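You operate a simulated robot arm through the tools that you are given. There is no shell and no other tool. Be economical: measure what you need, move in short steps, check, and stop when the job is done.

Carry out the task below with a simulated robot arm. There is one attempt and no reset: what you move stays moved.

TASK
Set the spindle's drag to 20 on the screen and cap the housing.
Fine: turn the spindle knob half round to read the drag, set the preload knob, turn the spindle back to prove it.
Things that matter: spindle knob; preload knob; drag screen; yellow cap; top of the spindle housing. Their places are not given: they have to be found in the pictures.

It is judged by the outcome, as a careful person would: the job done as asked, and still so three seconds after it is handed in. It fails if anything else is knocked over, pushed out of place, dropped, spilled or broken.

THE ROBOT
A 7-joint arm with a two-finger parallel gripper, fixed in place. Base frame: the origin is at the foot of the arm, x ahead of it, y to its left, z up; the work surface is at about z = 0.85. Lengths are in m, angles in degrees, forces in N, time in s.
With the tool pointing down near the work surface it reaches from about 0.24 to 0.68 m from the base axis. Its first joint turns from -66.0 to 66.0 degrees. Payload 2.4 kg.
Tool frame: the origin (TCP) lies between the finger pads and is the grasp point; the fingertips stand 0.03 m ahead of it; z points along the fingers, y is the line along which they close. The gripper opens to 0.094 m. The fingers are 0.028 m wide and 0.01 m thick; the gripper's body (0.05 by 0.096 m) begins 0.055 m behind the TCP.
Orientation is told as [roll, pitch, yaw] about the base's x, y, z axes, in that order, counted from this pose: with the fingers straight down and closing along the base's y, the tool's x points along the base's -x, its y along +y and its z along -z.

THE INTERFACE
- The arm moves only by the tool send_rows. Its argument "targets" is a list of rows, each a list of 2 entries, a list of its own where there are three numbers: the shift along the tool's x, y, z in units of 25 mm (1.0 is 25 mm), then the turn, a rotation vector about the tool's x, y, z in units of 5 degrees (1.0 is 5 degrees). In form: [[[tx, ty, tz], [ax, ay, az]], ...]. A call has 1 to 12 rows; each row shifts and turns the commanded pose from where the row before left it, along the tool's axes as they then stand. "gripper" is the gripper command, from -1 (shut) to 1 (fully open), values between in proportion, set as the call begins (left out, the last holds). A call with a number of a shift or a turn outside -1 to 1 is refused whole. A row lasts 0.2 s, in which the tool goes at most 0.05 m and 8.6 degrees; a call with a longer step from one row to the next is refused whole, and so is a gripper value outside its range. A pose out of reach is approached as far as the arm can. The call stops where the force on the tool passes 70 N (or 10 N more than at its start, if that is more) or the arm is blocked; 0.2 s more then pass. The fingers move at their own pace (about 0.153 m/s each) and stop on an object; they squeeze with about 22 N. The grip force told is the motor's: it shows also when the fingers shut on nothing. Time passes only in rows, and 0.2 s behind the last, so rows that do not move let the fingers close. It gives the time, the measured TCP pose, the force on the tool (base axes), the opening and the grip force at its end, in the units of the frame above (readings bear some noise).
- Cameras (640 x 400 px; columns grow to the right, rows downward): "scene" is fixed at [0.0391, 0.4777, 1.4651]; the picture's right is [-0.69, -0.73, 0.00], its down [-0.36, 0.34, -0.87] and it looks along [0.63, -0.59, -0.50] (base axes); focal length 326 px, centre (320, 200). "wrist" rides on the gripper at [-0.037, 0, -0.058] in the tool frame; the picture's right is [0.00, -1.00, 0.00], its down [0.97, 0.00, -0.24] and it looks along [0.24, 0.00, 0.97] (tool axes); focal length 218 px, centre (320, 200).
- snapshot(camera): a new picture of that camera. No time passes.
- measure_at(camera, pixels): for up to 12 pixels [column, row] of the newest picture of that camera ("zoom" is the newest enlarged one), the place [x, y, z] in the base frame of the surface seen there, good to about 0.002 m, but the place of the scene camera against the robot may be out by one fixed shift of up to 0.018 m in any direction. No time passes.
- inspect(camera, box): a new picture of the part [left, top, right, bottom] of that camera's present view, enlarged. No time passes.
- hand_in(): hands the job in; it is judged then, once.

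Work in short steps. Measure before you move; look again where a grasp or a placing could have gone wrong, and mend it. You have 80 turns and 34 pictures in all, the two below and enlarged ones among them. Open the gripper and draw the arm clear of the work before you hand the job in, unless the task says otherwise; then end with one line.

The tools are called after "Request:" as name(argument=value, ...) on one line, values as JSON. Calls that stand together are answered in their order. send_rows: Moves the arm, as the interface text tells. Its arguments: {"type":"object","properties":{"targets":{"type":"array","items":{"type":"array"}},"gripper":{"type":"number"}},"required":["targets"]} The other tools are called the same way: snapshot (camera) takes a picture; measure_at (camera, pixels) gives the place of the surface under pixels of a picture; inspect (camera, box) takes an enlarged picture of a part of a camera's view; hand_in () hands the job in.

At the start:

```text
time: 0.0
eef_pos: [0.4145, 0.1435, 1.2142]
ee_rot: [0.0, 0.0, -0.1]
ft_force: [0.4, 0.0, -0.2]
finger_gap: 0.0939
grasp_force: 0.2
```

scene: 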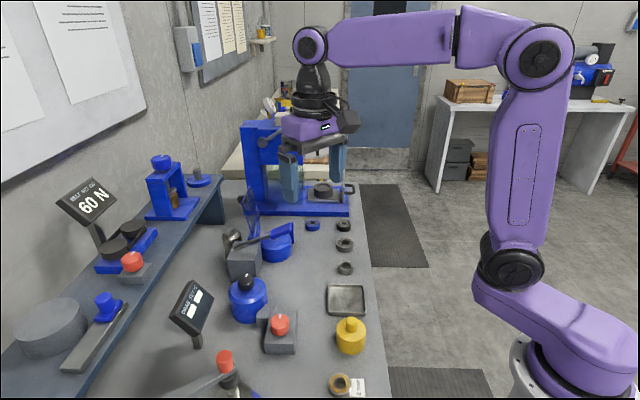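
wrist: 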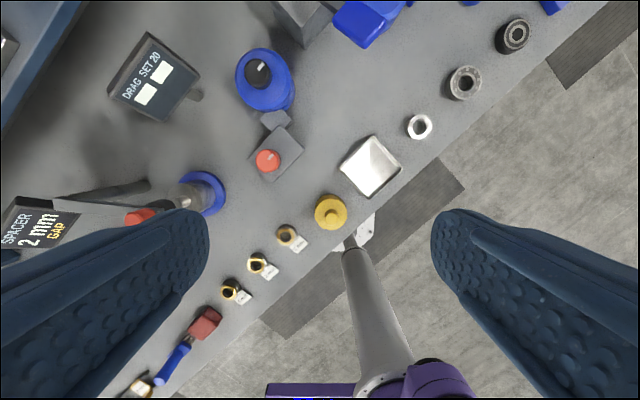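

The wrist view shows the drag screen (155,80), a blue housing with black knob (262,75), a red knob on a grey block (268,160) and the yellow cap (330,212). I enlarge and measure.

Request:
inspect(camera="wrist", box=[90, 20, 410, 240])

Request:
inspect(camera="scene", box=[150, 240, 390, 390])

Request:
measure_at(camera="wrist", pixels=[[258, 73], [262, 70], [245, 95], [285, 95], [267, 160], [290, 150], [331, 212], [331, 198], [345, 220], [300, 190], [155, 80], [316, 212]])

```text
1.82 times, centred on (250, 130) of wrist
```

zoom: 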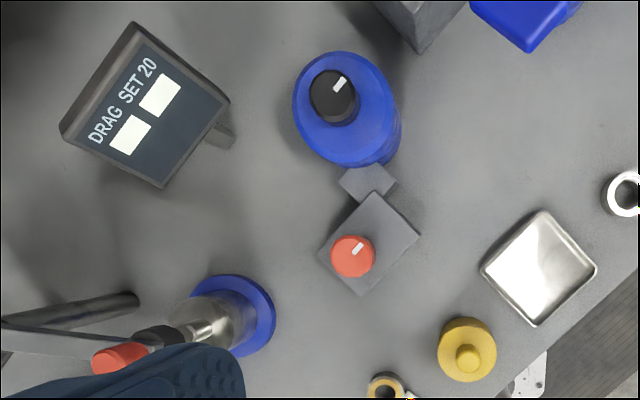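

```text
2.67 times, centred on (270, 315) of scene
```

zoom: 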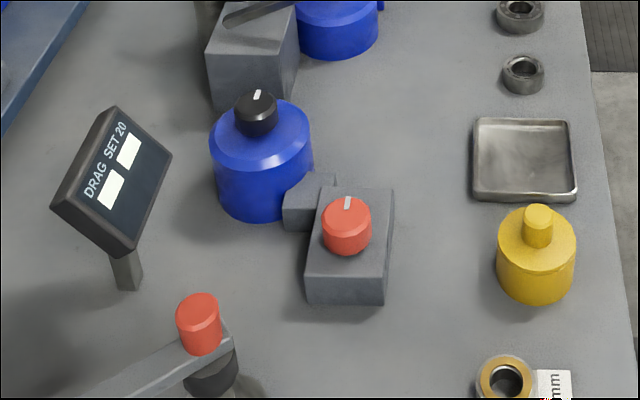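

```text
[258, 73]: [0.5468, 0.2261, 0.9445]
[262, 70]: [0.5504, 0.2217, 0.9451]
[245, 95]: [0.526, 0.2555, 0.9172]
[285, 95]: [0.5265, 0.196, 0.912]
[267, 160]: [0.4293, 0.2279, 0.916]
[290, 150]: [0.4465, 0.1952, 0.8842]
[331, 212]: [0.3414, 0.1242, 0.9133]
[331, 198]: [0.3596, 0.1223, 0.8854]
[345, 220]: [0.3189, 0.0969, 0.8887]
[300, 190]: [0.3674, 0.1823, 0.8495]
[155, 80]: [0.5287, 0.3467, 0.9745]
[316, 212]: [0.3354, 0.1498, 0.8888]
```

Spindle knob is at about (0.548,0.224,0.945), preload knob (0.429,0.228,0.916), cap (0.338,0.123). I go above the spindle knob for a close look.

Request:
send_rows(targets=[[[-0.883, 0.537, 0.76], [0, 0, 0]], [[-0.883, 0.537, 0.76], [0, 0, 0]], [[-0.883, 0.537, 0.76], [0, 0, 0]], [[-0.883, 0.537, 0.76], [0, 0, 0]], [[-0.883, 0.537, 0.76], [0, 0, 0]], [[-0.883, 0.537, 0.76], [0, 0, 0]]], gripper=1)

Request:
snapshot(camera="wrist")

```text
time: 1.4
eef_pos: [0.5463, 0.2245, 1.0999]
ee_rot: [0.1, 0.0, 0.0]
ft_force: [-0.1, 0.1, -0.5]
finger_gap: 0.0943
grasp_force: 0.0
```

```text
29 pictures are left
```

wrist: 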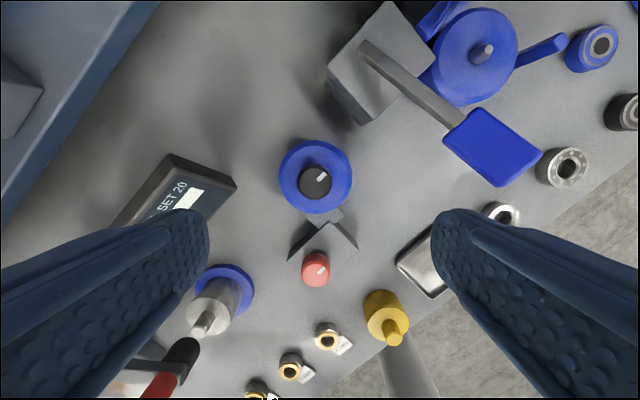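

Request:
measure_at(camera="wrist", pixels=[[301, 182], [330, 182], [315, 168], [315, 196], [285, 178], [347, 178], [378, 48], [400, 75], [450, 105], [302, 267], [329, 267], [180, 175]])

Request:
inspect(camera="wrist", box=[260, 130, 380, 290])

```text
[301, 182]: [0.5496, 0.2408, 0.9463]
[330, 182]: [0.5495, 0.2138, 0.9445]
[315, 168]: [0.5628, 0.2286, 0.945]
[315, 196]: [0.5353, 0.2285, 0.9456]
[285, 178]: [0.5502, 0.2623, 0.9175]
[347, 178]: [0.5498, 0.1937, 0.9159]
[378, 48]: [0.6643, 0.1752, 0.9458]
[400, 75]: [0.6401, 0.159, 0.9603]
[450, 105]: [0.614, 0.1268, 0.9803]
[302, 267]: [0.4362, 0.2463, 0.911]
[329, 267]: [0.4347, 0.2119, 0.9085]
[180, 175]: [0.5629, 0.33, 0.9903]
```

```text
2.50 times, centred on (320, 210) of wrist
```

zoom: 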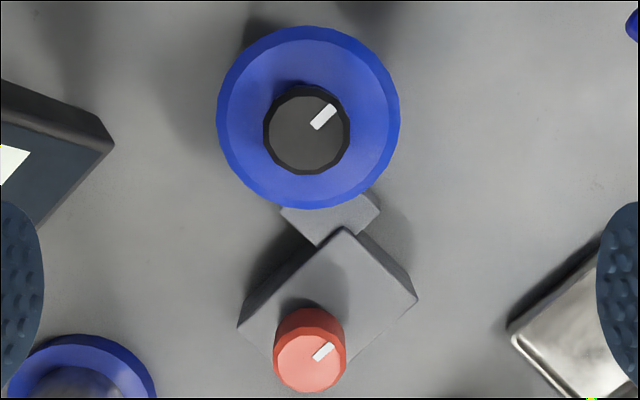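

Knob centre is (0.549, 0.227), diameter ~0.03, top 0.945; housing top 0.917. I turn the tool 90° first so a half turn fits, then descend.

Request:
send_rows(targets=[[[-0.12, 0.12, 0], [0, 0, 1]], [[0, 0, 0], [0, 0, 1]], [[0, 0, 0], [0, 0, 1]], [[0, 0, 0], [0, 0, 1]], [[0, 0, 0], [0, 0, 1]], [[0, 0, 0], [0, 0, 1]], [[0, 0, 0], [0, 0, 1]], [[0, 0, 0], [0, 0, 1]], [[0, 0, 0], [0, 0, 1]], [[0, 0, 0], [0, 0, 1]], [[0, 0, 0], [0, 0, 1]], [[0, 0, 0], [0, 0, 1]]])

Request:
send_rows(targets=[[[0, 0, 0], [0, 0, 1]], [[0, 0, 0], [0, 0, 1]], [[0, 0, 0], [0, 0, 1]], [[0, 0, 0], [0, 0, 1]], [[0, 0, 0], [0, 0, 1]], [[0, 0, 0], [0, 0, 1]], [[0, 0, 0], [0, 0, 0]]])

```text
time: 4.0
eef_pos: [0.55, 0.2278, 1.1011]
ee_rot: [0.0, 0.0, -60.1]
ft_force: [-0.4, 0.4, 0.1]
finger_gap: 0.0938
grasp_force: 0.0
```

```text
time: 5.6
eef_pos: [0.5507, 0.2265, 1.1011]
ee_rot: [0.1, 0.1, -90.2]
ft_force: [-0.3, 0.0, 0.4]
finger_gap: 0.094
grasp_force: 0.1
```

Request:
send_rows(targets=[[[0, 0, 1], [0, 0, 0]], [[0, 0, 1], [0, 0, 0]], [[0, 0, 1], [0, 0, 0]], [[0, 0, 1], [0, 0, 0]], [[0, 0, 1], [0, 0, 0]], [[0, 0, 0.96], [0, 0, 0]]])

Request:
send_rows(targets=[[[0, 0, 0], [0, 0, 0]], [[0, 0, 0], [0, 0, 0]], [[0, 0, 0], [0, 0, 0]]], gripper=-1)

Request:
inspect(camera="scene", box=[150, 220, 390, 370])

```text
time: 7.0
eef_pos: [0.55, 0.2274, 0.9518]
ee_rot: [0.1, 0.0, -90.1]
ft_force: [-0.8, 0.6, 0.4]
finger_gap: 0.0942
grasp_force: 0.0
```

```text
time: 7.8
eef_pos: [0.5483, 0.2277, 0.9513]
ee_rot: [-0.3, -0.1, -89.9]
ft_force: [-20.3, -4.1, 2.7]
finger_gap: 0.0347
grasp_force: 45.5
```

```text
2.67 times, centred on (270, 295) of scene
```

zoom: 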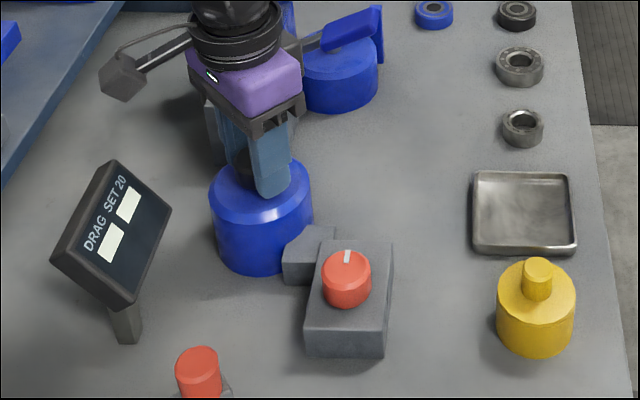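

Gripped (0.035), with a 20 N side force: the knob is slightly toward -x. I shift to relax it.

Request:
send_rows(targets=[[[0, -0.1, 0], [0, 0, 0]], [[0, 0, 0], [0, 0, 0]]])

```text
time: 8.4
eef_pos: [0.5483, 0.2281, 0.9517]
ee_rot: [0.1, 0.0, -89.9]
ft_force: [-2.5, 2.3, -11.6]
finger_gap: 0.0342
grasp_force: 45.1
```

Relaxed. Now turn the knob (from yaw -90 towards +90), first 60°.

Request:
send_rows(targets=[[[0, 0, 0], [0, 0, -1]], [[0, 0, 0], [0, 0, -1]], [[0, 0, 0], [0, 0, -1]], [[0, 0, 0], [0, 0, -1]], [[0, 0, 0], [0, 0, -1]], [[0, 0, 0], [0, 0, -1]], [[0, 0, 0], [0, 0, -1]], [[0, 0, 0], [0, 0, -1]], [[0, 0, 0], [0, 0, -1]], [[0, 0, 0], [0, 0, -1]], [[0, 0, 0], [0, 0, -1]], [[0, 0, 0], [0, 0, -1]]])

Request:
inspect(camera="scene", box=[150, 220, 390, 370])

```text
time: 11.0
eef_pos: [0.5496, 0.2286, 0.9518]
ee_rot: [0.3, -0.1, -29.9]
ft_force: [20.7, 18.5, -16.8]
finger_gap: 0.0349
grasp_force: 45.0
```

```text
2.67 times, centred on (270, 295) of scene
```

zoom: 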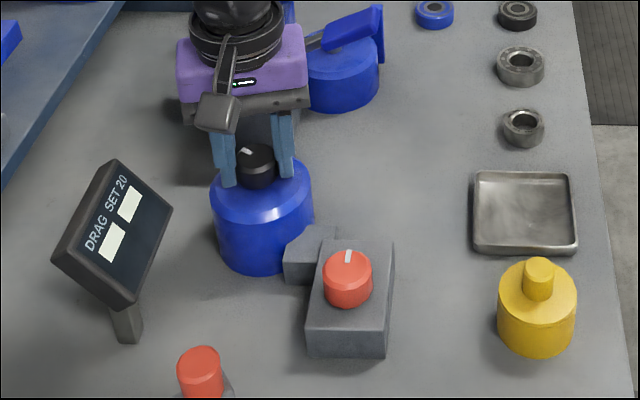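

The knob is turning. I correct the small side load and keep turning.

Request:
send_rows(targets=[[[-0.02, 0.08, 0], [0, 0, 0]], [[0, 0, 0], [0, 0, -1]], [[0, 0, 0], [0, 0, -1]], [[0, 0, 0], [0, 0, -1]], [[0, 0, 0], [0, 0, -1]], [[0, 0, 0], [0, 0, -1]], [[0, 0, 0], [0, 0, -1]], [[0, 0, 0], [0, 0, -1]], [[0, 0, 0], [0, 0, -1]], [[0, 0, 0], [0, 0, -1]], [[0, 0, 0], [0, 0, -1]], [[0, 0, 0], [0, 0, -1]]])

Request:
send_rows(targets=[[[0, 0, 0], [0, 0, -1]], [[0, 0, 0], [0, 0, -1]], [[0, 0, 0], [0, 0, -1]], [[0, 0, 0], [0, 0, -1]], [[0, 0, 0], [0, 0, -1]], [[0, 0, 0], [0, 0, -1]], [[0, 0, 0], [0, 0, -1]], [[0, 0, 0], [0, 0, -1]], [[0, 0, 0], [0, 0, -1]], [[0, 0, 0], [0, 0, -1]], [[0, 0, 0], [0, 0, -1]], [[0, 0, 0], [0, 0, -1]]])

Request:
inspect(camera="scene", box=[150, 220, 390, 370])

```text
time: 13.6
eef_pos: [0.5499, 0.2303, 0.9521]
ee_rot: [0.0, -0.3, 25.2]
ft_force: [9.4, 20.3, -2.7]
finger_gap: 0.0344
grasp_force: 44.7
```

```text
time: 16.2
eef_pos: [0.5474, 0.2314, 0.9522]
ee_rot: [0.0, -0.3, 85.2]
ft_force: [-3.0, 19.6, 11.6]
finger_gap: 0.0344
grasp_force: 44.8
```

```text
2.67 times, centred on (270, 295) of scene
```

zoom: 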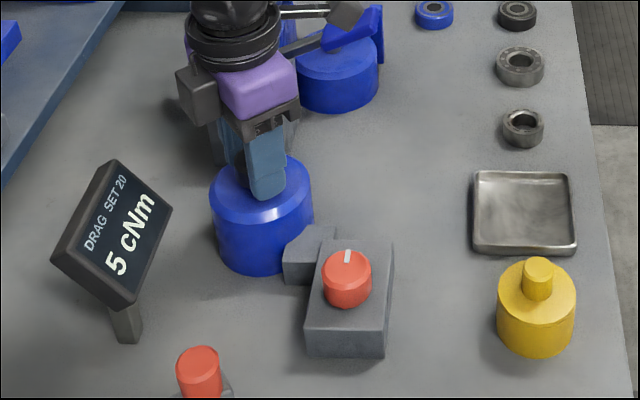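

Screen reads 5 cNm. I finish the last bit of the half turn and release, then rise.

Request:
send_rows(targets=[[[0, 0, 0], [0, 0, -1]], [[0, 0, 0], [0, 0, 0]]])

Request:
send_rows(targets=[[[0, 0, 0], [0, 0, 0]], [[0, 0, 0], [0, 0, 0]]], gripper=1)

Request:
send_rows(targets=[[[0, 0, -1], [0, 0, 0]], [[0, 0, -1], [0, 0, 0]], [[0, 0, -1], [0, 0, 0]], [[0, 0, -1], [0, 0, 0]]])

Request:
snapshot(camera="wrist")

Request:
inspect(camera="scene", box=[150, 220, 390, 370])

```text
time: 16.8
eef_pos: [0.5486, 0.2313, 0.9512]
ee_rot: [0.0, -0.1, 90.2]
ft_force: [-3.1, 20.3, 15.9]
finger_gap: 0.0344
grasp_force: 45.1
```

```text
time: 17.4
eef_pos: [0.549, 0.2277, 0.9507]
ee_rot: [0.0, 0.1, 89.9]
ft_force: [-0.2, 0.2, 0.1]
finger_gap: 0.0941
grasp_force: 0.1
```

```text
time: 18.4
eef_pos: [0.5488, 0.2283, 1.0504]
ee_rot: [0.0, 0.0, 90.0]
ft_force: [-0.3, -0.3, -0.5]
finger_gap: 0.094
grasp_force: 0.1
```

```text
24 pictures are left
```

wrist: 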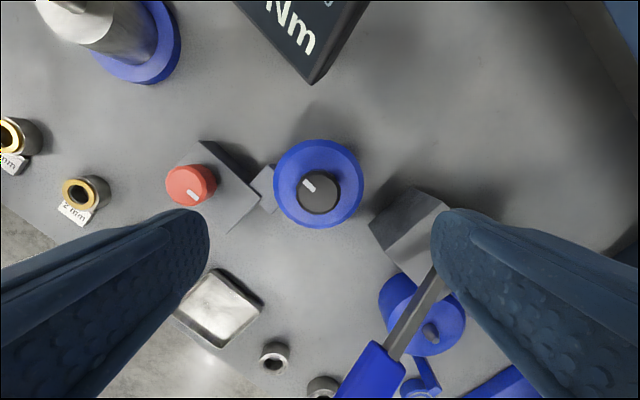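

```text
2.67 times, centred on (270, 295) of scene
```

zoom: 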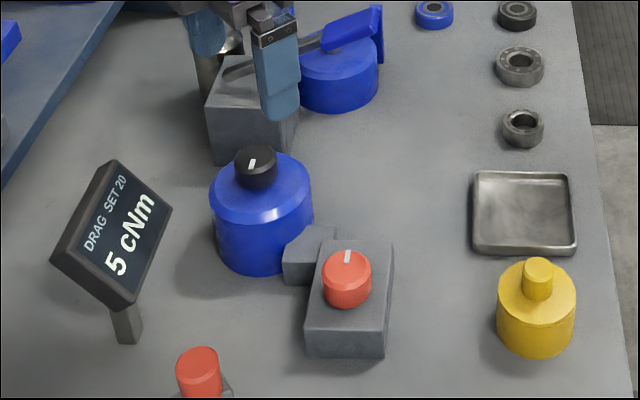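

The mark has turned 180°. Now measure the red preload knob.

Request:
measure_at(camera="wrist", pixels=[[188, 186], [171, 186], [204, 186], [188, 172], [188, 202], [225, 190], [240, 210], [203, 178]])

Request:
inspect(camera="wrist", box=[140, 120, 300, 220])

```text
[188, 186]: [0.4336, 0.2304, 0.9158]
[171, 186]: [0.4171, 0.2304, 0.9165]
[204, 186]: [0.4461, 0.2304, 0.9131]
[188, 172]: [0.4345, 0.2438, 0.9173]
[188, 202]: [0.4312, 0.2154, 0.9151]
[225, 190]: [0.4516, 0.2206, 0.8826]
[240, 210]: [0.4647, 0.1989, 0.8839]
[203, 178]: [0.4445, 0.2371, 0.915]
```

```text
4.00 times, centred on (220, 170) of wrist
```

zoom: 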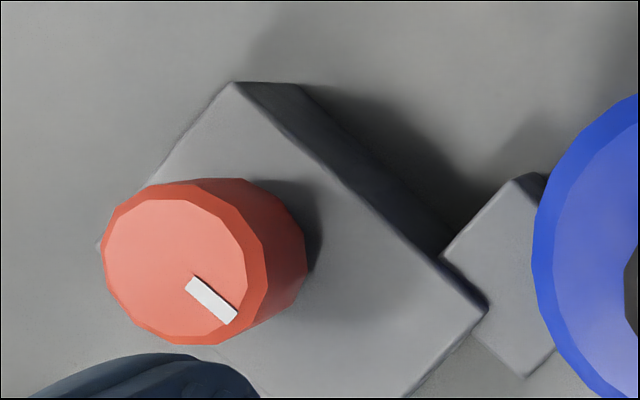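

Red knob top centre is ≈(0.430, 0.229), top 0.916, block top 0.884. I move over it at the present height and then descend to TCP z 0.920.

Request:
send_rows(targets=[[[0, 0.95, 0], [0, 0, 0]], [[0, 0.95, 0], [0, 0, 0]], [[0, 0.95, 0], [0, 0, 0]], [[0, 0.95, 0], [0, 0, 0]], [[-0.03, 0.95, 0], [0, 0, 0]]])

Request:
snapshot(camera="wrist")

```text
time: 19.6
eef_pos: [0.4304, 0.2289, 1.0509]
ee_rot: [-0.1, 0.0, 90.1]
ft_force: [0.2, 0.3, -0.1]
finger_gap: 0.094
grasp_force: 0.1
```

```text
21 pictures are left
```

wrist: 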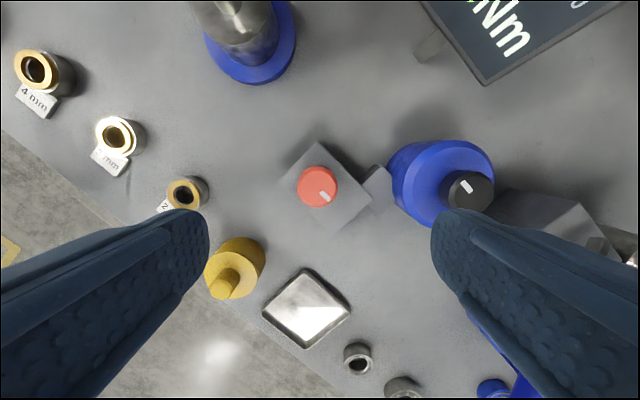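

Request:
measure_at(camera="wrist", pixels=[[317, 187], [301, 187], [333, 187], [317, 170], [317, 203], [245, 20], [235, 5]])

Request:
send_rows(targets=[[[0, 0, 0.9], [0, 0, 0]], [[0, 0, 0.9], [0, 0, 0]], [[0, 0, 0.9], [0, 0, 0]], [[0, 0, 0.9], [0, 0, 0]], [[0, 0, 0.8], [0, 0, 0]], [[0, 0, 0.8], [0, 0, 0]]])

```text
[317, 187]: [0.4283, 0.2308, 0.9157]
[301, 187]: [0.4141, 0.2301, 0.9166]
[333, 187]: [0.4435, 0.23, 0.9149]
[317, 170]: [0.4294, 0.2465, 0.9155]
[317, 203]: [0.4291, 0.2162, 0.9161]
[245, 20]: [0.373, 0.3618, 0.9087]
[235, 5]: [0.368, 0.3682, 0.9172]
```

```text
time: 21.0
eef_pos: [0.4296, 0.2286, 0.9214]
ee_rot: [0.0, -0.1, 90.0]
ft_force: [-0.1, 0.0, -0.8]
finger_gap: 0.094
grasp_force: 0.1
```

Knob centre is (0.429, 0.231); small correction, then grip.

Request:
send_rows(targets=[[[-0.09, 0.03, 0], [0, 0, 0]]])

Request:
send_rows(targets=[[[0, 0, 0], [0, 0, 0]], [[0, 0, 0], [0, 0, 0]], [[0, 0, 0], [0, 0, 0]]], gripper=-1)

```text
time: 21.4
eef_pos: [0.43, 0.23, 0.9215]
ee_rot: [-0.1, 0.0, 89.9]
ft_force: [-0.2, 0.0, 0.1]
finger_gap: 0.094
grasp_force: 0.1
```

```text
time: 22.2
eef_pos: [0.4277, 0.2314, 0.9218]
ee_rot: [0.3, 0.1, 90.1]
ft_force: [-14.7, 1.0, 3.5]
finger_gap: 0.0366
grasp_force: 45.1
```

Gripped; relax 1.5 mm and turn clockwise 30°, then read the screen.

Request:
send_rows(targets=[[[0, 0.06, 0], [0, 0, 0]], [[0, 0, 0], [0, 0, 1]], [[0, 0, 0], [0, 0, 1]], [[0, 0, 0], [0, 0, 1]], [[0, 0, 0], [0, 0, 1]], [[0, 0, 0], [0, 0, 1]], [[0, 0, 0], [0, 0, 1]], [[0, 0, 0], [0, 0, 0]]])

Request:
inspect(camera="scene", box=[150, 220, 390, 370])

```text
time: 24.0
eef_pos: [0.4287, 0.2315, 0.9214]
ee_rot: [-0.2, 0.0, 59.7]
ft_force: [4.8, -13.5, -4.2]
finger_gap: 0.0366
grasp_force: 44.6
```

```text
2.67 times, centred on (270, 295) of scene
```

zoom: 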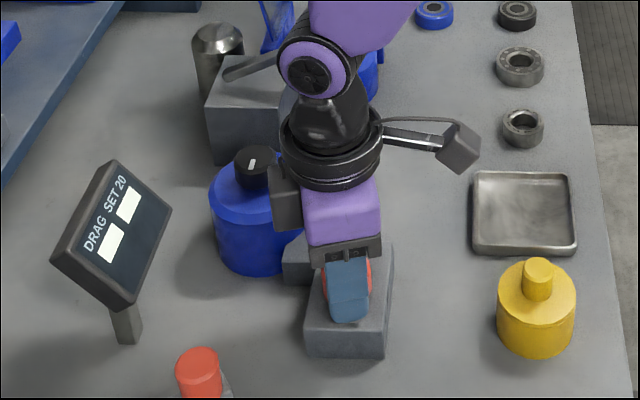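

Screen blanks on a preload change, so a spindle turn is needed for a reading. I release, rise, return to yaw 90 and go back over the spindle knob.

Request:
send_rows(targets=[[[0, 0, 0], [0, 0, 0]], [[0, 0, 0], [0, 0, 0]]], gripper=1)

Request:
send_rows(targets=[[[0, 0, -1], [0, 0, 0]], [[0, 0, -1], [0, 0, 0]], [[0, 0, -1], [0, 0, -1]], [[0, 0, -1], [0, 0, -1]], [[0, 0, -1], [0, 0, -1]], [[0, 0, -0.2], [0, 0, -1]], [[0, 0, 0], [0, 0, -1]], [[0, 0, 0], [0, 0, -1]], [[0, 0, 0], [0, 0, 0]]])

```text
time: 24.6
eef_pos: [0.4269, 0.2336, 0.9219]
ee_rot: [0.0, 0.0, 60.1]
ft_force: [0.8, 0.4, -0.4]
finger_gap: 0.094
grasp_force: 0.0
```

```text
time: 26.6
eef_pos: [0.4284, 0.2316, 1.0512]
ee_rot: [-0.2, 0.0, 90.1]
ft_force: [-0.1, -0.1, -0.3]
finger_gap: 0.094
grasp_force: 0.0
```

Request:
send_rows(targets=[[[0.03, -0.96, 0], [0, 0, 0]], [[0, -0.96, 0], [0, 0, 0]], [[0, -0.96, 0], [0, 0, 0]], [[0, -0.96, 0], [0, 0, 0]], [[0, -0.96, 0], [0, 0, 0]], [[0, 0, 0], [0, 0, 0]]])

Request:
send_rows(targets=[[[0, 0, 1], [0, 0, 0]], [[0, 0, 1], [0, 0, 0]], [[0, 0, 1], [0, 0, 0]], [[0, 0, 0.97], [0, 0, 0]]])

Request:
send_rows(targets=[[[0, 0, 0], [0, 0, 0]], [[0, 0, 0], [0, 0, 0]], [[0, 0, 0], [0, 0, 0]]], gripper=-1)

```text
time: 28.0
eef_pos: [0.5469, 0.2313, 1.0517]
ee_rot: [0.0, 0.0, 90.1]
ft_force: [0.3, 0.3, 0.7]
finger_gap: 0.094
grasp_force: 0.2
```

```text
time: 29.0
eef_pos: [0.5482, 0.2308, 0.9525]
ee_rot: [0.0, 0.0, 90.0]
ft_force: [-0.3, 0.4, -0.2]
finger_gap: 0.094
grasp_force: 0.1
```

```text
time: 29.8
eef_pos: [0.5489, 0.231, 0.9534]
ee_rot: [0.0, 0.0, 90.0]
ft_force: [-1.7, -0.5, -4.7]
finger_gap: 0.0346
grasp_force: 45.6
```

Well centred grip. Turn the spindle back 180° clockwise.

Request:
send_rows(targets=[[[0, 0, 0], [0, 0, 1]], [[0, 0, 0], [0, 0, 1]], [[0, 0, 0], [0, 0, 1]], [[0, 0, 0], [0, 0, 1]], [[0, 0, 0], [0, 0, 1]], [[0, 0, 0], [0, 0, 1]], [[0, 0, 0], [0, 0, 1]], [[0, 0, 0], [0, 0, 1]], [[0, 0, 0], [0, 0, 1]], [[0, 0, 0], [0, 0, 1]], [[0, 0, 0], [0, 0, 1]], [[0, 0, 0], [0, 0, 1]]])

Request:
send_rows(targets=[[[0, 0, 0], [0, 0, 1]], [[0, 0, 0], [0, 0, 1]], [[0, 0, 0], [0, 0, 1]], [[0, 0, 0], [0, 0, 1]], [[0, 0, 0], [0, 0, 1]], [[0, 0, 0], [0, 0, 1]], [[0, 0, 0], [0, 0, 1]], [[0, 0, 0], [0, 0, 1]], [[0, 0, 0], [0, 0, 1]], [[0, 0, 0], [0, 0, 1]], [[0, 0, 0], [0, 0, 1]], [[0, 0, 0], [0, 0, 1]]])

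Request:
send_rows(targets=[[[0, 0, 0], [0, 0, 1]], [[0, 0, 0], [0, 0, 1]], [[0, 0, 0], [0, 0, 1]], [[0, 0, 0], [0, 0, 1]], [[0, 0, 0], [0, 0, 1]], [[0, 0, 0], [0, 0, 1]], [[0, 0, 0], [0, 0, 1]], [[0, 0, 0], [0, 0, 1]], [[0, 0, 0], [0, 0, 1]], [[0, 0, 0], [0, 0, 1]], [[0, 0, 0], [0, 0, 1]], [[0, 0, 0], [0, 0, 1]]])

Request:
inspect(camera="scene", box=[150, 220, 390, 370])

```text
time: 32.4
eef_pos: [0.5494, 0.2304, 0.9533]
ee_rot: [0.1, -0.3, 29.8]
ft_force: [16.4, -1.2, 11.1]
finger_gap: 0.0346
grasp_force: 44.4
```

```text
time: 35.0
eef_pos: [0.549, 0.2286, 0.9529]
ee_rot: [0.1, -0.2, -30.0]
ft_force: [20.2, -11.9, 9.7]
finger_gap: 0.0345
grasp_force: 45.1
```

```text
time: 37.6
eef_pos: [0.548, 0.2289, 0.9523]
ee_rot: [0.1, -0.1, -90.3]
ft_force: [0.7, -21.5, 20.7]
finger_gap: 0.0346
grasp_force: 44.9
```

```text
2.67 times, centred on (270, 295) of scene
```

zoom: 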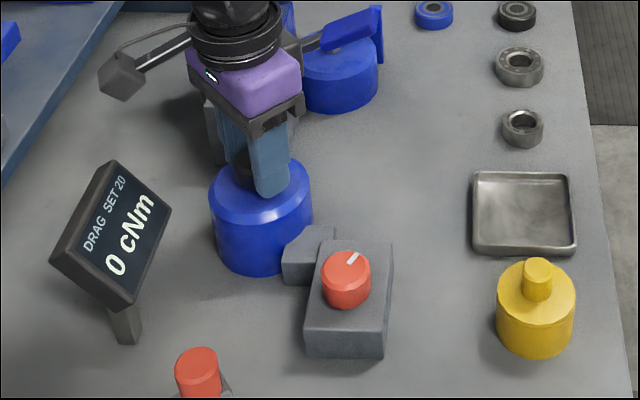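

After 30° clockwise the drag is 0, so counter-clockwise raises it. Release, return to the red knob and turn it 90° counter-clockwise (60° past the original setting) for a slope.

Request:
send_rows(targets=[[[0, 0, 0], [0, 0, 0]], [[0, 0, 0], [0, 0, 0]]], gripper=1)

Request:
send_rows(targets=[[[0, 0, -1], [0, 0, 0]], [[0, 0, -1], [0, 0, 0]], [[0, 0, -1], [0, 0, 0]], [[0, 0, -0.9], [0, 0, 0]], [[0.04, -0.956, 0], [0, 0, 0]], [[0, -0.956, 0], [0, 0, 0]], [[0, -0.956, 0], [0, 0, 0]], [[0, -0.956, 0], [0, 0, 0]], [[0, -0.956, 0], [0, 0, 0]], [[0, 0, 0], [0, 0, 0]]])

Request:
send_rows(targets=[[[0, 0, 0.9], [0, 0, 0]], [[0, 0, 0.9], [0, 0, 0]], [[0, 0, 0.9], [0, 0, 0]], [[0, 0, 0.9], [0, 0, 0]], [[0, 0, 0.8], [0, 0, 0]], [[0, 0, 0.75], [0, 0, 0]], [[0, 0, 0], [0, 0, 0]]])

Request:
send_rows(targets=[[[0, 0, 0], [0, 0, 0]], [[0, 0, 0], [0, 0, 0]], [[0, 0, 0], [0, 0, 0]]], gripper=-1)

```text
time: 38.2
eef_pos: [0.5484, 0.231, 0.9527]
ee_rot: [-0.1, 0.1, -89.9]
ft_force: [-0.7, 0.0, 0.0]
finger_gap: 0.0942
grasp_force: 0.1
```

```text
time: 40.4
eef_pos: [0.4283, 0.2323, 1.0501]
ee_rot: [0.1, 0.0, -90.0]
ft_force: [-1.0, -0.7, -0.4]
finger_gap: 0.0937
grasp_force: 0.1
```

```text
time: 42.0
eef_pos: [0.4278, 0.233, 0.9205]
ee_rot: [0.1, 0.1, -90.0]
ft_force: [0.0, 0.4, -0.4]
finger_gap: 0.0942
grasp_force: 0.0
```

```text
time: 42.8
eef_pos: [0.4276, 0.2314, 0.921]
ee_rot: [0.1, 0.0, -90.0]
ft_force: [-4.5, -0.2, -0.7]
finger_gap: 0.0364
grasp_force: 44.2
```

Request:
send_rows(targets=[[[0, 0, 0], [0, 0, -1]], [[0, 0, 0], [0, 0, -1]], [[0, 0, 0], [0, 0, -1]], [[0, 0, 0], [0, 0, -1]], [[0, 0, 0], [0, 0, -1]], [[0, 0, 0], [0, 0, -1]], [[0, 0, 0], [0, 0, -1]], [[0, 0, 0], [0, 0, -1]], [[0, 0, 0], [0, 0, -1]]])

Request:
send_rows(targets=[[[0, 0, 0], [0, 0, -1]], [[0, 0, 0], [0, 0, -1]], [[0, 0, 0], [0, 0, -1]], [[0, 0, 0], [0, 0, -1]], [[0, 0, 0], [0, 0, -1]], [[0, 0, 0], [0, 0, -1]], [[0, 0, 0], [0, 0, -1]], [[0, 0, 0], [0, 0, -1]], [[0, 0, 0], [0, 0, -1]], [[0, 0, 0], [0, 0, 0]]])

Request:
send_rows(targets=[[[0, 0, 0], [0, 0, 0]], [[0, 0, 0], [0, 0, 0]]], gripper=1)

Request:
send_rows(targets=[[[0, 0, -1], [0, 0, 0]], [[0, 0, -1], [0, 0, 0]], [[0, 0, -1], [0, 0, 0]], [[0, 0, -1], [0, 0, 0]], [[0, 0, -1], [0, 0, 0]], [[0, 0, -0.2], [0, 0, 0]], [[0, 0, 0], [0, 0, 0]]])

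Request:
snapshot(camera="wrist")

```text
time: 44.8
eef_pos: [0.426, 0.2313, 0.9221]
ee_rot: [-0.3, 0.1, -44.7]
ft_force: [-28.2, 4.6, 4.1]
finger_gap: 0.0364
grasp_force: 44.8
```

```text
time: 47.0
eef_pos: [0.4261, 0.2289, 0.9204]
ee_rot: [-0.3, 0.2, 0.1]
ft_force: [-19.2, -4.1, -11.9]
finger_gap: 0.0365
grasp_force: 45.6
```

```text
time: 47.6
eef_pos: [0.4304, 0.2321, 0.9209]
ee_rot: [0.1, -0.2, 0.0]
ft_force: [0.7, -0.3, 0.6]
finger_gap: 0.0939
grasp_force: 0.0
```

```text
time: 49.2
eef_pos: [0.4277, 0.2323, 1.0512]
ee_rot: [0.0, -0.1, 0.0]
ft_force: [-0.1, 0.1, 0.1]
finger_gap: 0.094
grasp_force: 0.0
```

```text
18 pictures are left
```

wrist: 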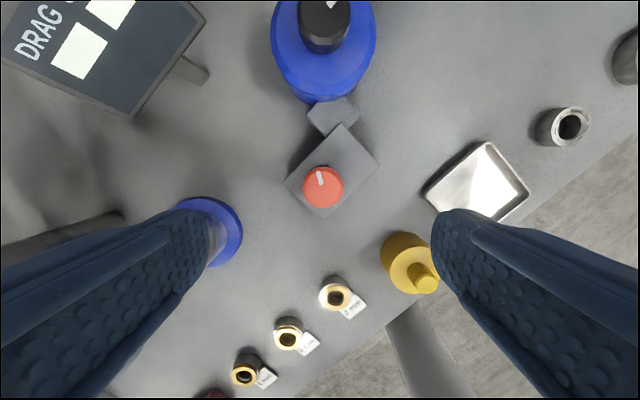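

Mark moved as expected. Now go over the spindle, pre-turn to yaw -90, grip and turn counter-clockwise 180°.

Request:
send_rows(targets=[[[-0.96, -0.05, 0], [0, 0, 0]], [[-0.96, 0, 0], [0, 0, 0]], [[-0.96, 0, 0], [0, 0, 0]], [[-0.96, 0, 0], [0, 0, 0]], [[-0.96, 0, 0], [0, 0, 0]], [[0, 0, 0], [0, 0, 1]], [[0, 0, 0], [0, 0, 1]], [[0, 0, 0], [0, 0, 1]], [[0, 0, 0], [0, 0, 1]], [[0, 0, 0], [0, 0, 1]], [[0, 0, 0], [0, 0, 1]], [[0, 0, 0], [0, 0, 1]]])

Request:
send_rows(targets=[[[0, 0, 0], [0, 0, 1]], [[0, 0, 0], [0, 0, 1]], [[0, 0, 0], [0, 0, 1]], [[0, 0, 0], [0, 0, 1]], [[0, 0, 0], [0, 0, 1]], [[0, 0, 0], [0, 0, 1]], [[0, 0, 0], [0, 0, 1]], [[0, 0, 0], [0, 0, 1]], [[0, 0, 0], [0, 0, 1]], [[0, 0, 0], [0, 0, 1]], [[0, 0, 0], [0, 0, 1]], [[0, 0, 0], [0, 0, 0]]])

Request:
send_rows(targets=[[[0, 0, 1], [0, 0, 0]], [[0, 0, 1], [0, 0, 0]], [[0, 0, 1], [0, 0, 0]], [[0, 0, 0.95], [0, 0, 0]], [[0, 0, 0], [0, 0, 0]]])

Request:
send_rows(targets=[[[0, 0, 0], [0, 0, 0]], [[0, 0, 0], [0, 0, 0]], [[0, 0, 0], [0, 0, 0]]], gripper=-1)

```text
time: 51.8
eef_pos: [0.5483, 0.2314, 1.0516]
ee_rot: [0.1, -0.1, -35.1]
ft_force: [0.2, -0.9, -0.1]
finger_gap: 0.0939
grasp_force: 0.0
```

```text
time: 54.4
eef_pos: [0.5491, 0.2305, 1.0508]
ee_rot: [0.1, 0.0, -90.1]
ft_force: [-0.3, -0.5, -0.6]
finger_gap: 0.094
grasp_force: 0.0
```

```text
time: 55.6
eef_pos: [0.5491, 0.2317, 0.9517]
ee_rot: [0.2, 0.1, -90.0]
ft_force: [-1.0, 0.1, -0.4]
finger_gap: 0.094
grasp_force: 0.1
```

```text
time: 56.4
eef_pos: [0.5477, 0.2315, 0.952]
ee_rot: [-0.1, 0.0, -90.0]
ft_force: [-7.6, -1.7, 1.0]
finger_gap: 0.0344
grasp_force: 44.9
```

Request:
send_rows(targets=[[[0, 0, 0], [0, 0, -1]], [[0, 0, 0], [0, 0, -1]], [[0, 0, 0], [0, 0, -1]], [[0, 0, 0], [0, 0, -1]], [[0, 0, 0], [0, 0, -1]], [[0, 0, 0], [0, 0, -1]], [[0, 0, 0], [0, 0, -1]], [[0, 0, 0], [0, 0, -1]], [[0, 0, 0], [0, 0, -1]], [[0, 0, 0], [0, 0, -1]], [[0, 0, 0], [0, 0, -1]], [[0, 0, 0], [0, 0, -1]]])

Request:
send_rows(targets=[[[0, 0, 0], [0, 0, -1]], [[0, 0, 0], [0, 0, -1]], [[0, 0, 0], [0, 0, -1]], [[0, 0, 0], [0, 0, -1]], [[0, 0, 0], [0, 0, -1]], [[0, 0, 0], [0, 0, -1]], [[0, 0, 0], [0, 0, -1]], [[0, 0, 0], [0, 0, -1]], [[0, 0, 0], [0, 0, -1]], [[0, 0, 0], [0, 0, -1]], [[0, 0, 0], [0, 0, -1]], [[0, 0, 0], [0, 0, -1]]])

Request:
send_rows(targets=[[[0, 0, 0], [0, 0, -1]], [[0, 0, 0], [0, 0, -1]], [[0, 0, 0], [0, 0, -1]], [[0, 0, 0], [0, 0, -1]], [[0, 0, 0], [0, 0, -1]], [[0, 0, 0], [0, 0, -1]], [[0, 0, 0], [0, 0, -1]], [[0, 0, 0], [0, 0, -1]], [[0, 0, 0], [0, 0, -1]], [[0, 0, 0], [0, 0, -1]], [[0, 0, 0], [0, 0, -1]], [[0, 0, 0], [0, 0, -1]]])

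Request:
inspect(camera="scene", box=[150, 220, 390, 370])

```text
time: 59.0
eef_pos: [0.5471, 0.2316, 0.952]
ee_rot: [-0.2, 0.1, -29.8]
ft_force: [-23.3, 1.1, -1.5]
finger_gap: 0.0348
grasp_force: 44.3
```

```text
time: 61.6
eef_pos: [0.5462, 0.2305, 0.9516]
ee_rot: [-0.1, 0.4, 30.0]
ft_force: [-19.7, -10.2, -0.8]
finger_gap: 0.0349
grasp_force: 45.2
```

```text
time: 64.2
eef_pos: [0.5492, 0.2278, 0.9518]
ee_rot: [0.2, 0.2, 90.1]
ft_force: [-6.9, -22.3, -9.4]
finger_gap: 0.0345
grasp_force: 45.4
```

```text
2.67 times, centred on (270, 295) of scene
```

zoom: 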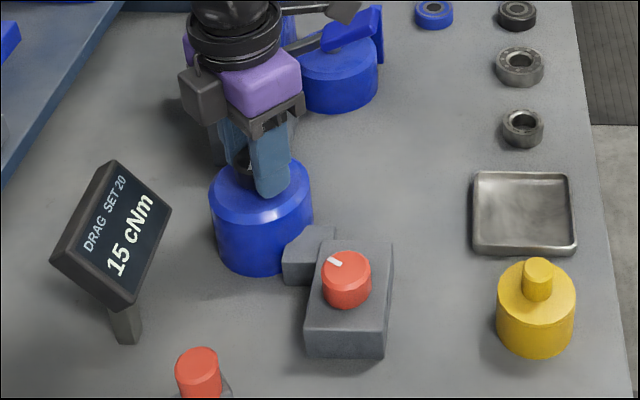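

Reads 15: 5 cNm per 30°. I turn the preload knob a further 30° counter-clockwise (tool yaw 60→90).

Request:
send_rows(targets=[[[0, 0, 0], [0, 0, 0]], [[0, 0, 0], [0, 0, 0]]], gripper=1)

Request:
send_rows(targets=[[[0, 0, -1], [0, 0, 0]], [[0, 0, -1], [0, 0, 0]], [[0, 0, -1], [0, 0, 0]], [[0, 0, -0.9], [0, 0, 0]], [[0, 0.958, 0], [0, 0, 0]], [[0, 0.958, 0], [0, 0, 0]], [[0, 0.958, 0], [0, 0, 0]], [[0, 0.958, 0], [0, 0, 0]], [[0, 0.958, 0], [0, 0, 0]], [[0, 0, 0], [0, 0, 0]]])

Request:
send_rows(targets=[[[0, 0, 0], [0, 0, 1]], [[0, 0, 0], [0, 0, 1]], [[0, 0, 0], [0, 0, 1]], [[0, 0, 0], [0, 0, 1]], [[0, 0, 0], [0, 0, 1]], [[0, 0, 0], [0, 0, 1]], [[0, 0, 0], [0, 0, 0]]])

```text
time: 64.8
eef_pos: [0.5482, 0.2316, 0.9539]
ee_rot: [-0.2, -0.1, 90.1]
ft_force: [0.5, -0.6, 0.3]
finger_gap: 0.0941
grasp_force: 0.0
```

```text
time: 67.0
eef_pos: [0.4279, 0.2309, 1.0498]
ee_rot: [-0.1, 0.0, 90.1]
ft_force: [-0.3, 0.8, -0.1]
finger_gap: 0.0941
grasp_force: 0.0
```

```text
time: 68.6
eef_pos: [0.4271, 0.2309, 1.0502]
ee_rot: [-0.1, -0.1, 60.0]
ft_force: [-0.2, -0.1, 0.5]
finger_gap: 0.0938
grasp_force: 0.1
```

Request:
send_rows(targets=[[[0, 0, 0.9], [0, 0, 0]], [[0, 0, 0.9], [0, 0, 0]], [[0, 0, 0.9], [0, 0, 0]], [[0, 0, 0.9], [0, 0, 0]], [[0, 0, 0.8], [0, 0, 0]], [[0, 0, 0.75], [0, 0, 0]], [[0, 0, 0], [0, 0, 0]]])

Request:
send_rows(targets=[[[0, 0, 0], [0, 0, 0]], [[0, 0, 0], [0, 0, 0]], [[0, 0, 0], [0, 0, 0]]], gripper=-1)

Request:
send_rows(targets=[[[0, 0, 0], [0, 0, -1]], [[0, 0, 0], [0, 0, -1]], [[0, 0, 0], [0, 0, -1]], [[0, 0, 0], [0, 0, -1]], [[0, 0, 0], [0, 0, -1]], [[0, 0, 0], [0, 0, -1]], [[0, 0, 0], [0, 0, 0]]])

Request:
send_rows(targets=[[[0, 0, 0], [0, 0, 0]], [[0, 0, 0], [0, 0, 0]]], gripper=1)

Request:
send_rows(targets=[[[0, 0, -1], [0, 0, 0]], [[0, 0, -1], [0, 0, 0]], [[0, 0, -1], [0, 0, 0]], [[0, 0, -1], [0, 0, 0]], [[0, 0, -1], [0, 0, 0]], [[0, 0, -0.2], [0, 0, 0]], [[0, -0.962, 0], [0, 0, 0]], [[0, -0.962, 0], [0, 0, 0]], [[0, -0.962, 0], [0, 0, 0]], [[0, -0.962, 0], [0, 0, 0]], [[0, -0.962, 0], [0, 0, 0]], [[0, 0, 0], [0, 0, 0]]])

```text
time: 70.2
eef_pos: [0.4265, 0.2302, 0.9203]
ee_rot: [0.0, -0.1, 60.1]
ft_force: [0.1, 0.5, 0.6]
finger_gap: 0.0939
grasp_force: 0.1
```

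```text
time: 71.0
eef_pos: [0.4287, 0.2291, 0.9196]
ee_rot: [-0.1, 0.0, 60.1]
ft_force: [4.1, -2.3, -5.7]
finger_gap: 0.0365
grasp_force: 44.7
```

```text
time: 72.6
eef_pos: [0.4274, 0.2304, 0.9209]
ee_rot: [0.2, 0.1, 90.1]
ft_force: [-4.1, -11.5, -11.6]
finger_gap: 0.0365
grasp_force: 45.4
```

```text
time: 73.2
eef_pos: [0.4289, 0.2325, 0.9214]
ee_rot: [0.0, -0.1, 90.0]
ft_force: [-0.5, 0.4, -0.2]
finger_gap: 0.0939
grasp_force: 0.1
```

```text
time: 75.8
eef_pos: [0.5497, 0.2312, 1.0518]
ee_rot: [-0.1, 0.0, 90.1]
ft_force: [0.1, -0.5, 0.8]
finger_gap: 0.094
grasp_force: 0.1
```

Now prove it: grip the spindle knob and turn it back clockwise 180°.

Request:
send_rows(targets=[[[0, 0.02, 1], [0, 0, 0]], [[0, 0, 1], [0, 0, 0]], [[0, 0, 1], [0, 0, 0]], [[0, 0, 0.95], [0, 0, 0]], [[0, 0, 0], [0, 0, 0]]])

Request:
send_rows(targets=[[[0, 0, 0], [0, 0, 0]], [[0, 0, 0], [0, 0, 0]], [[0, 0, 0], [0, 0, 0]]], gripper=-1)

Request:
send_rows(targets=[[[0, 0, 0], [0, 0, 1]], [[0, 0, 0], [0, 0, 1]], [[0, 0, 0], [0, 0, 1]], [[0, 0, 0], [0, 0, 1]], [[0, 0, 0], [0, 0, 1]], [[0, 0, 0], [0, 0, 1]], [[0, 0, 0], [0, 0, 1]], [[0, 0, 0], [0, 0, 1]], [[0, 0, 0], [0, 0, 1]], [[0, 0, 0], [0, 0, 1]], [[0, 0, 0], [0, 0, 1]], [[0, 0, 0], [0, 0, 1]]])

Request:
send_rows(targets=[[[0, 0, 0], [0, 0, 1]], [[0, 0, 0], [0, 0, 1]], [[0, 0, 0], [0, 0, 1]], [[0, 0, 0], [0, 0, 1]], [[0, 0, 0], [0, 0, 1]], [[0, 0, 0], [0, 0, 1]], [[0, 0, 0], [0, 0, 1]], [[0, 0, 0], [0, 0, 1]], [[0, 0, 0], [0, 0, 1]], [[0, 0, 0], [0, 0, 1]], [[0, 0, 0], [0, 0, 1]], [[0, 0, 0], [0, 0, 1]]])

Request:
send_rows(targets=[[[0, 0, 0], [0, 0, 1]], [[0, 0, 0], [0, 0, 1]], [[0, 0, 0], [0, 0, 1]], [[0, 0, 0], [0, 0, 1]], [[0, 0, 0], [0, 0, 1]], [[0, 0, 0], [0, 0, 1]], [[0, 0, 0], [0, 0, 1]], [[0, 0, 0], [0, 0, 1]], [[0, 0, 0], [0, 0, 1]], [[0, 0, 0], [0, 0, 1]], [[0, 0, 0], [0, 0, 1]], [[0, 0, 0], [0, 0, 1]]])

Request:
inspect(camera="scene", box=[150, 220, 390, 370])

```text
time: 77.0
eef_pos: [0.5487, 0.2325, 0.9533]
ee_rot: [0.0, 0.0, 90.0]
ft_force: [0.6, 0.5, -0.1]
finger_gap: 0.094
grasp_force: 0.1
```

```text
time: 77.8
eef_pos: [0.5482, 0.2316, 0.9543]
ee_rot: [0.1, 0.0, 90.0]
ft_force: [-7.6, -1.9, 0.7]
finger_gap: 0.0346
grasp_force: 45.2
```

```text
time: 80.4
eef_pos: [0.5491, 0.2313, 0.9535]
ee_rot: [-0.1, -0.3, 29.8]
ft_force: [1.0, -1.1, 27.6]
finger_gap: 0.035
grasp_force: 44.7
```

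```text
time: 83.0
eef_pos: [0.5496, 0.2288, 0.9529]
ee_rot: [0.0, -0.2, -30.3]
ft_force: [12.2, -14.7, 23.1]
finger_gap: 0.0346
grasp_force: 44.5
```

```text
time: 85.6
eef_pos: [0.548, 0.2281, 0.9523]
ee_rot: [-0.1, 0.0, -90.2]
ft_force: [-7.5, -21.9, 22.8]
finger_gap: 0.0343
grasp_force: 45.0
```

```text
2.67 times, centred on (270, 295) of scene
```

zoom: 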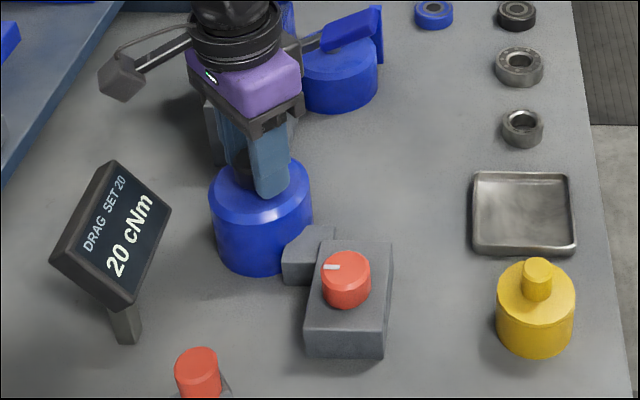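

Screen proves 20 cNm. Release, rise, turn to yaw 0 and go above the yellow cap.

Request:
send_rows(targets=[[[0, 0, 0], [0, 0, 0]], [[0, 0, 0], [0, 0, 0]]], gripper=1)

Request:
send_rows(targets=[[[0, 0, -1], [0, 0, 0]], [[0, 0, -1], [0, 0, 0]], [[0, 0, -1], [0, 0, 0]], [[0, 0, -1], [0, 0, -1]], [[0, 0, -1], [0, 0, -1]], [[0, 0, 0], [0, 0, -1]], [[0, 0, 0], [0, 0, -1]], [[0, 0, 0], [0, 0, -1]], [[0, 0, 0], [0, 0, -1]], [[0, 0, 0], [0, 0, -1]], [[0, 0, 0], [0, 0, -1]], [[0, 0, 0], [0, 0, -1]]])

Request:
send_rows(targets=[[[0, 0, 0], [0, 0, -1]], [[0, 0, 0], [0, 0, -1]], [[0, 0, 0], [0, 0, -1]], [[0, 0, 0], [0, 0, -1]], [[0, 0, 0], [0, 0, -1]], [[0, 0, 0], [0, 0, -1]], [[0, 0, 0], [0, 0, -1]], [[0, 0, 0], [0, 0, -1]], [[0, 0, 0], [0, 0, -1]], [[0, 0, 0], [0, 0, 0]]])

Request:
send_rows(targets=[[[0.93, -0.48, 0], [0, 0, 0]], [[0.93, -0.48, 0], [0, 0, 0]], [[0.93, -0.48, 0], [0, 0, 0]], [[0.93, -0.48, 0], [0, 0, 0]], [[0.93, -0.48, 0], [0, 0, 0]], [[0.93, -0.48, 0], [0, 0, 0]], [[0.93, -0.48, 0], [0, 0, 0]], [[0.93, -0.48, 0], [0, 0, 0]], [[0.93, -0.48, 0], [0, 0, 0]], [[0, 0, 0], [0, 0, 0]]])

Request:
snapshot(camera="wrist")

```text
time: 86.2
eef_pos: [0.5479, 0.2324, 0.9523]
ee_rot: [0.0, 0.1, -89.8]
ft_force: [0.2, -0.1, 0.0]
finger_gap: 0.0942
grasp_force: 0.1
```

```text
time: 88.8
eef_pos: [0.5486, 0.2302, 1.0769]
ee_rot: [0.2, 0.0, -44.9]
ft_force: [-0.5, -0.2, 0.4]
finger_gap: 0.0941
grasp_force: 0.1
```

```text
time: 91.0
eef_pos: [0.5492, 0.2296, 1.0768]
ee_rot: [0.0, -0.1, 0.1]
ft_force: [0.0, 0.6, -0.1]
finger_gap: 0.0941
grasp_force: 0.2
```

```text
time: 93.2
eef_pos: [0.3404, 0.122, 1.0751]
ee_rot: [0.0, 0.0, 0.0]
ft_force: [-0.2, -0.7, 1.0]
finger_gap: 0.094
grasp_force: 0.0
```

```text
15 pictures are left
```

wrist: 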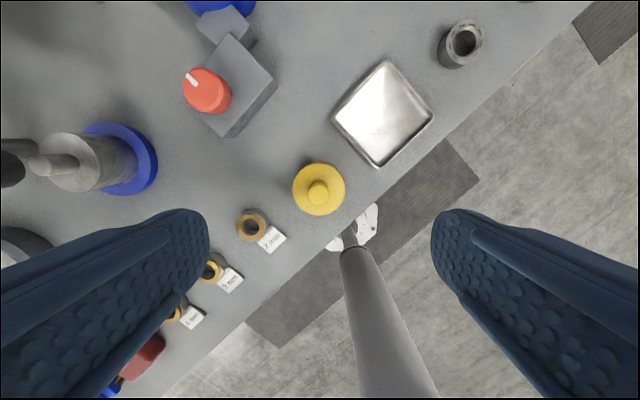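

Request:
measure_at(camera="wrist", pixels=[[318, 192], [309, 192], [327, 192], [318, 184], [318, 201], [295, 190], [342, 190], [319, 167], [319, 212], [250, 225], [270, 237], [380, 160]])

Request:
inspect(camera="wrist", box=[270, 145, 370, 235])

```text
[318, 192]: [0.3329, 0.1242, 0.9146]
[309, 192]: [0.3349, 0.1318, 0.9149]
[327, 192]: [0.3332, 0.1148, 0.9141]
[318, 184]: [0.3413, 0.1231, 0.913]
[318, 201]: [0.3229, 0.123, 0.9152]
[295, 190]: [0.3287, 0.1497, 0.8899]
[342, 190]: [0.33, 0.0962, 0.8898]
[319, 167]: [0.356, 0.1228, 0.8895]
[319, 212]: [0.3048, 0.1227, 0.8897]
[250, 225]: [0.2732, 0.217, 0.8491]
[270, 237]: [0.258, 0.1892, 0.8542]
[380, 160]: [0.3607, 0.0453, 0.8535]
```

```text
4.44 times, centred on (320, 190) of wrist
```

zoom: 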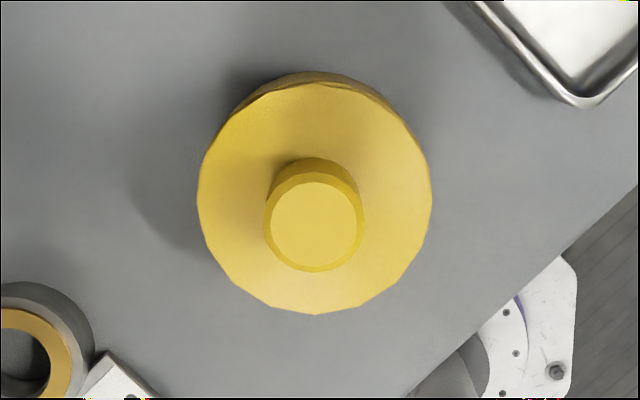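

Cap centre (0.330, 0.123), knob top 0.914, cap shoulder 0.890. Descend to TCP 0.923 and grip the cap's knob.

Request:
send_rows(targets=[[[0.41, 0.04, 0], [0, 0, 0]], [[0, 0, 1], [0, 0, 0]], [[0, 0, 1], [0, 0, 0]], [[0, 0, 1], [0, 0, 0]], [[0, 0, 1], [0, 0, 0]], [[0, 0, 1], [0, 0, 0]], [[0, 0, 0.6], [0, 0, 0]], [[0, 0, 0.48], [0, 0, 0]], [[0, 0, 0], [0, 0, 0]]])

Request:
send_rows(targets=[[[0, 0, 0], [0, 0, 0]], [[0, 0, 0], [0, 0, 0]], [[0, 0, 0], [0, 0, 0]]], gripper=-1)

Request:
inspect(camera="scene", box=[250, 250, 410, 350])

```text
time: 95.2
eef_pos: [0.3294, 0.1228, 0.9228]
ee_rot: [0.0, -0.2, 0.0]
ft_force: [1.1, -0.3, -0.7]
finger_gap: 0.0938
grasp_force: 0.0
```

```text
time: 96.0
eef_pos: [0.3296, 0.1236, 0.9249]
ee_rot: [-0.1, -0.1, 0.0]
ft_force: [-0.7, -0.1, -0.1]
finger_gap: 0.022
grasp_force: 21.6
```

```text
4.00 times, centred on (330, 300) of scene
```

zoom: 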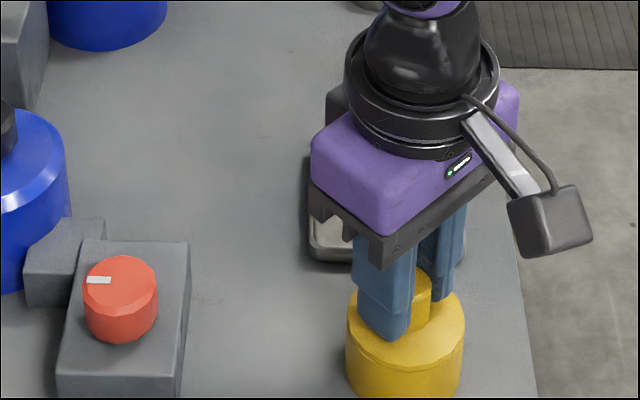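

Gripped (0.022). Lift 0.175 m and carry over the housing at (0.5485, 0.231).

Request:
send_rows(targets=[[[0, 0, -0.5], [0, 0, 0]], [[0, 0, -0.9], [0, 0, 0]], [[0, 0, -0.9], [0, 0, 0]], [[0, 0, -0.9], [0, 0, 0]], [[0, 0, -0.9], [0, 0, 0]], [[0, 0, -0.9], [0, 0, 0]], [[0, 0, -0.9], [0, 0, 0]], [[0, 0, -0.9], [0, 0, 0]], [[0, 0, 0], [0, 0, 0]]])

Request:
send_rows(targets=[[[-0.5, 0.25, 0], [0, 0, 0]], [[-0.83, 0.41, 0], [0, 0, 0]], [[-0.83, 0.41, 0], [0, 0, 0]], [[-0.83, 0.41, 0], [0, 0, 0]], [[-0.83, 0.41, 0], [0, 0, 0]], [[-0.83, 0.41, 0], [0, 0, 0]], [[-0.83, 0.41, 0], [0, 0, 0]], [[-0.83, 0.41, 0], [0, 0, 0]], [[-0.83, 0.41, 0], [0, 0, 0]], [[-0.83, 0.41, 0], [0, 0, 0]], [[-0.83, 0.41, 0], [0, 0, 0]], [[0, 0, 0], [0, 0, 0]]])

Request:
snapshot(camera="scene")

```text
time: 98.0
eef_pos: [0.3286, 0.1244, 1.0957]
ee_rot: [0.0, -0.1, 0.0]
ft_force: [0.1, -0.5, 0.4]
finger_gap: 0.0224
grasp_force: 22.2
```

```text
time: 100.6
eef_pos: [0.5492, 0.2312, 1.0947]
ee_rot: [0.0, 0.0, -0.1]
ft_force: [-0.1, -0.3, -0.7]
finger_gap: 0.0223
grasp_force: 21.9
```

```text
12 pictures are left
```

scene: 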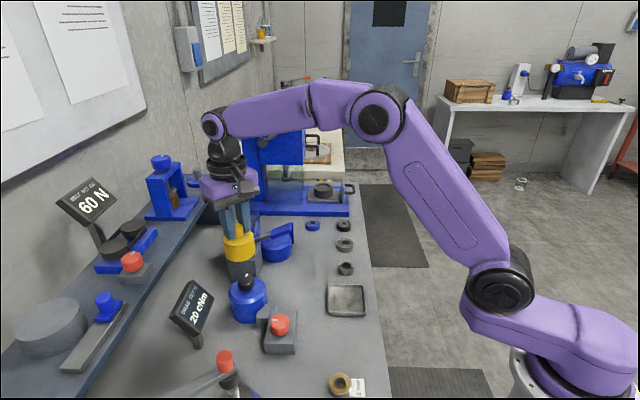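

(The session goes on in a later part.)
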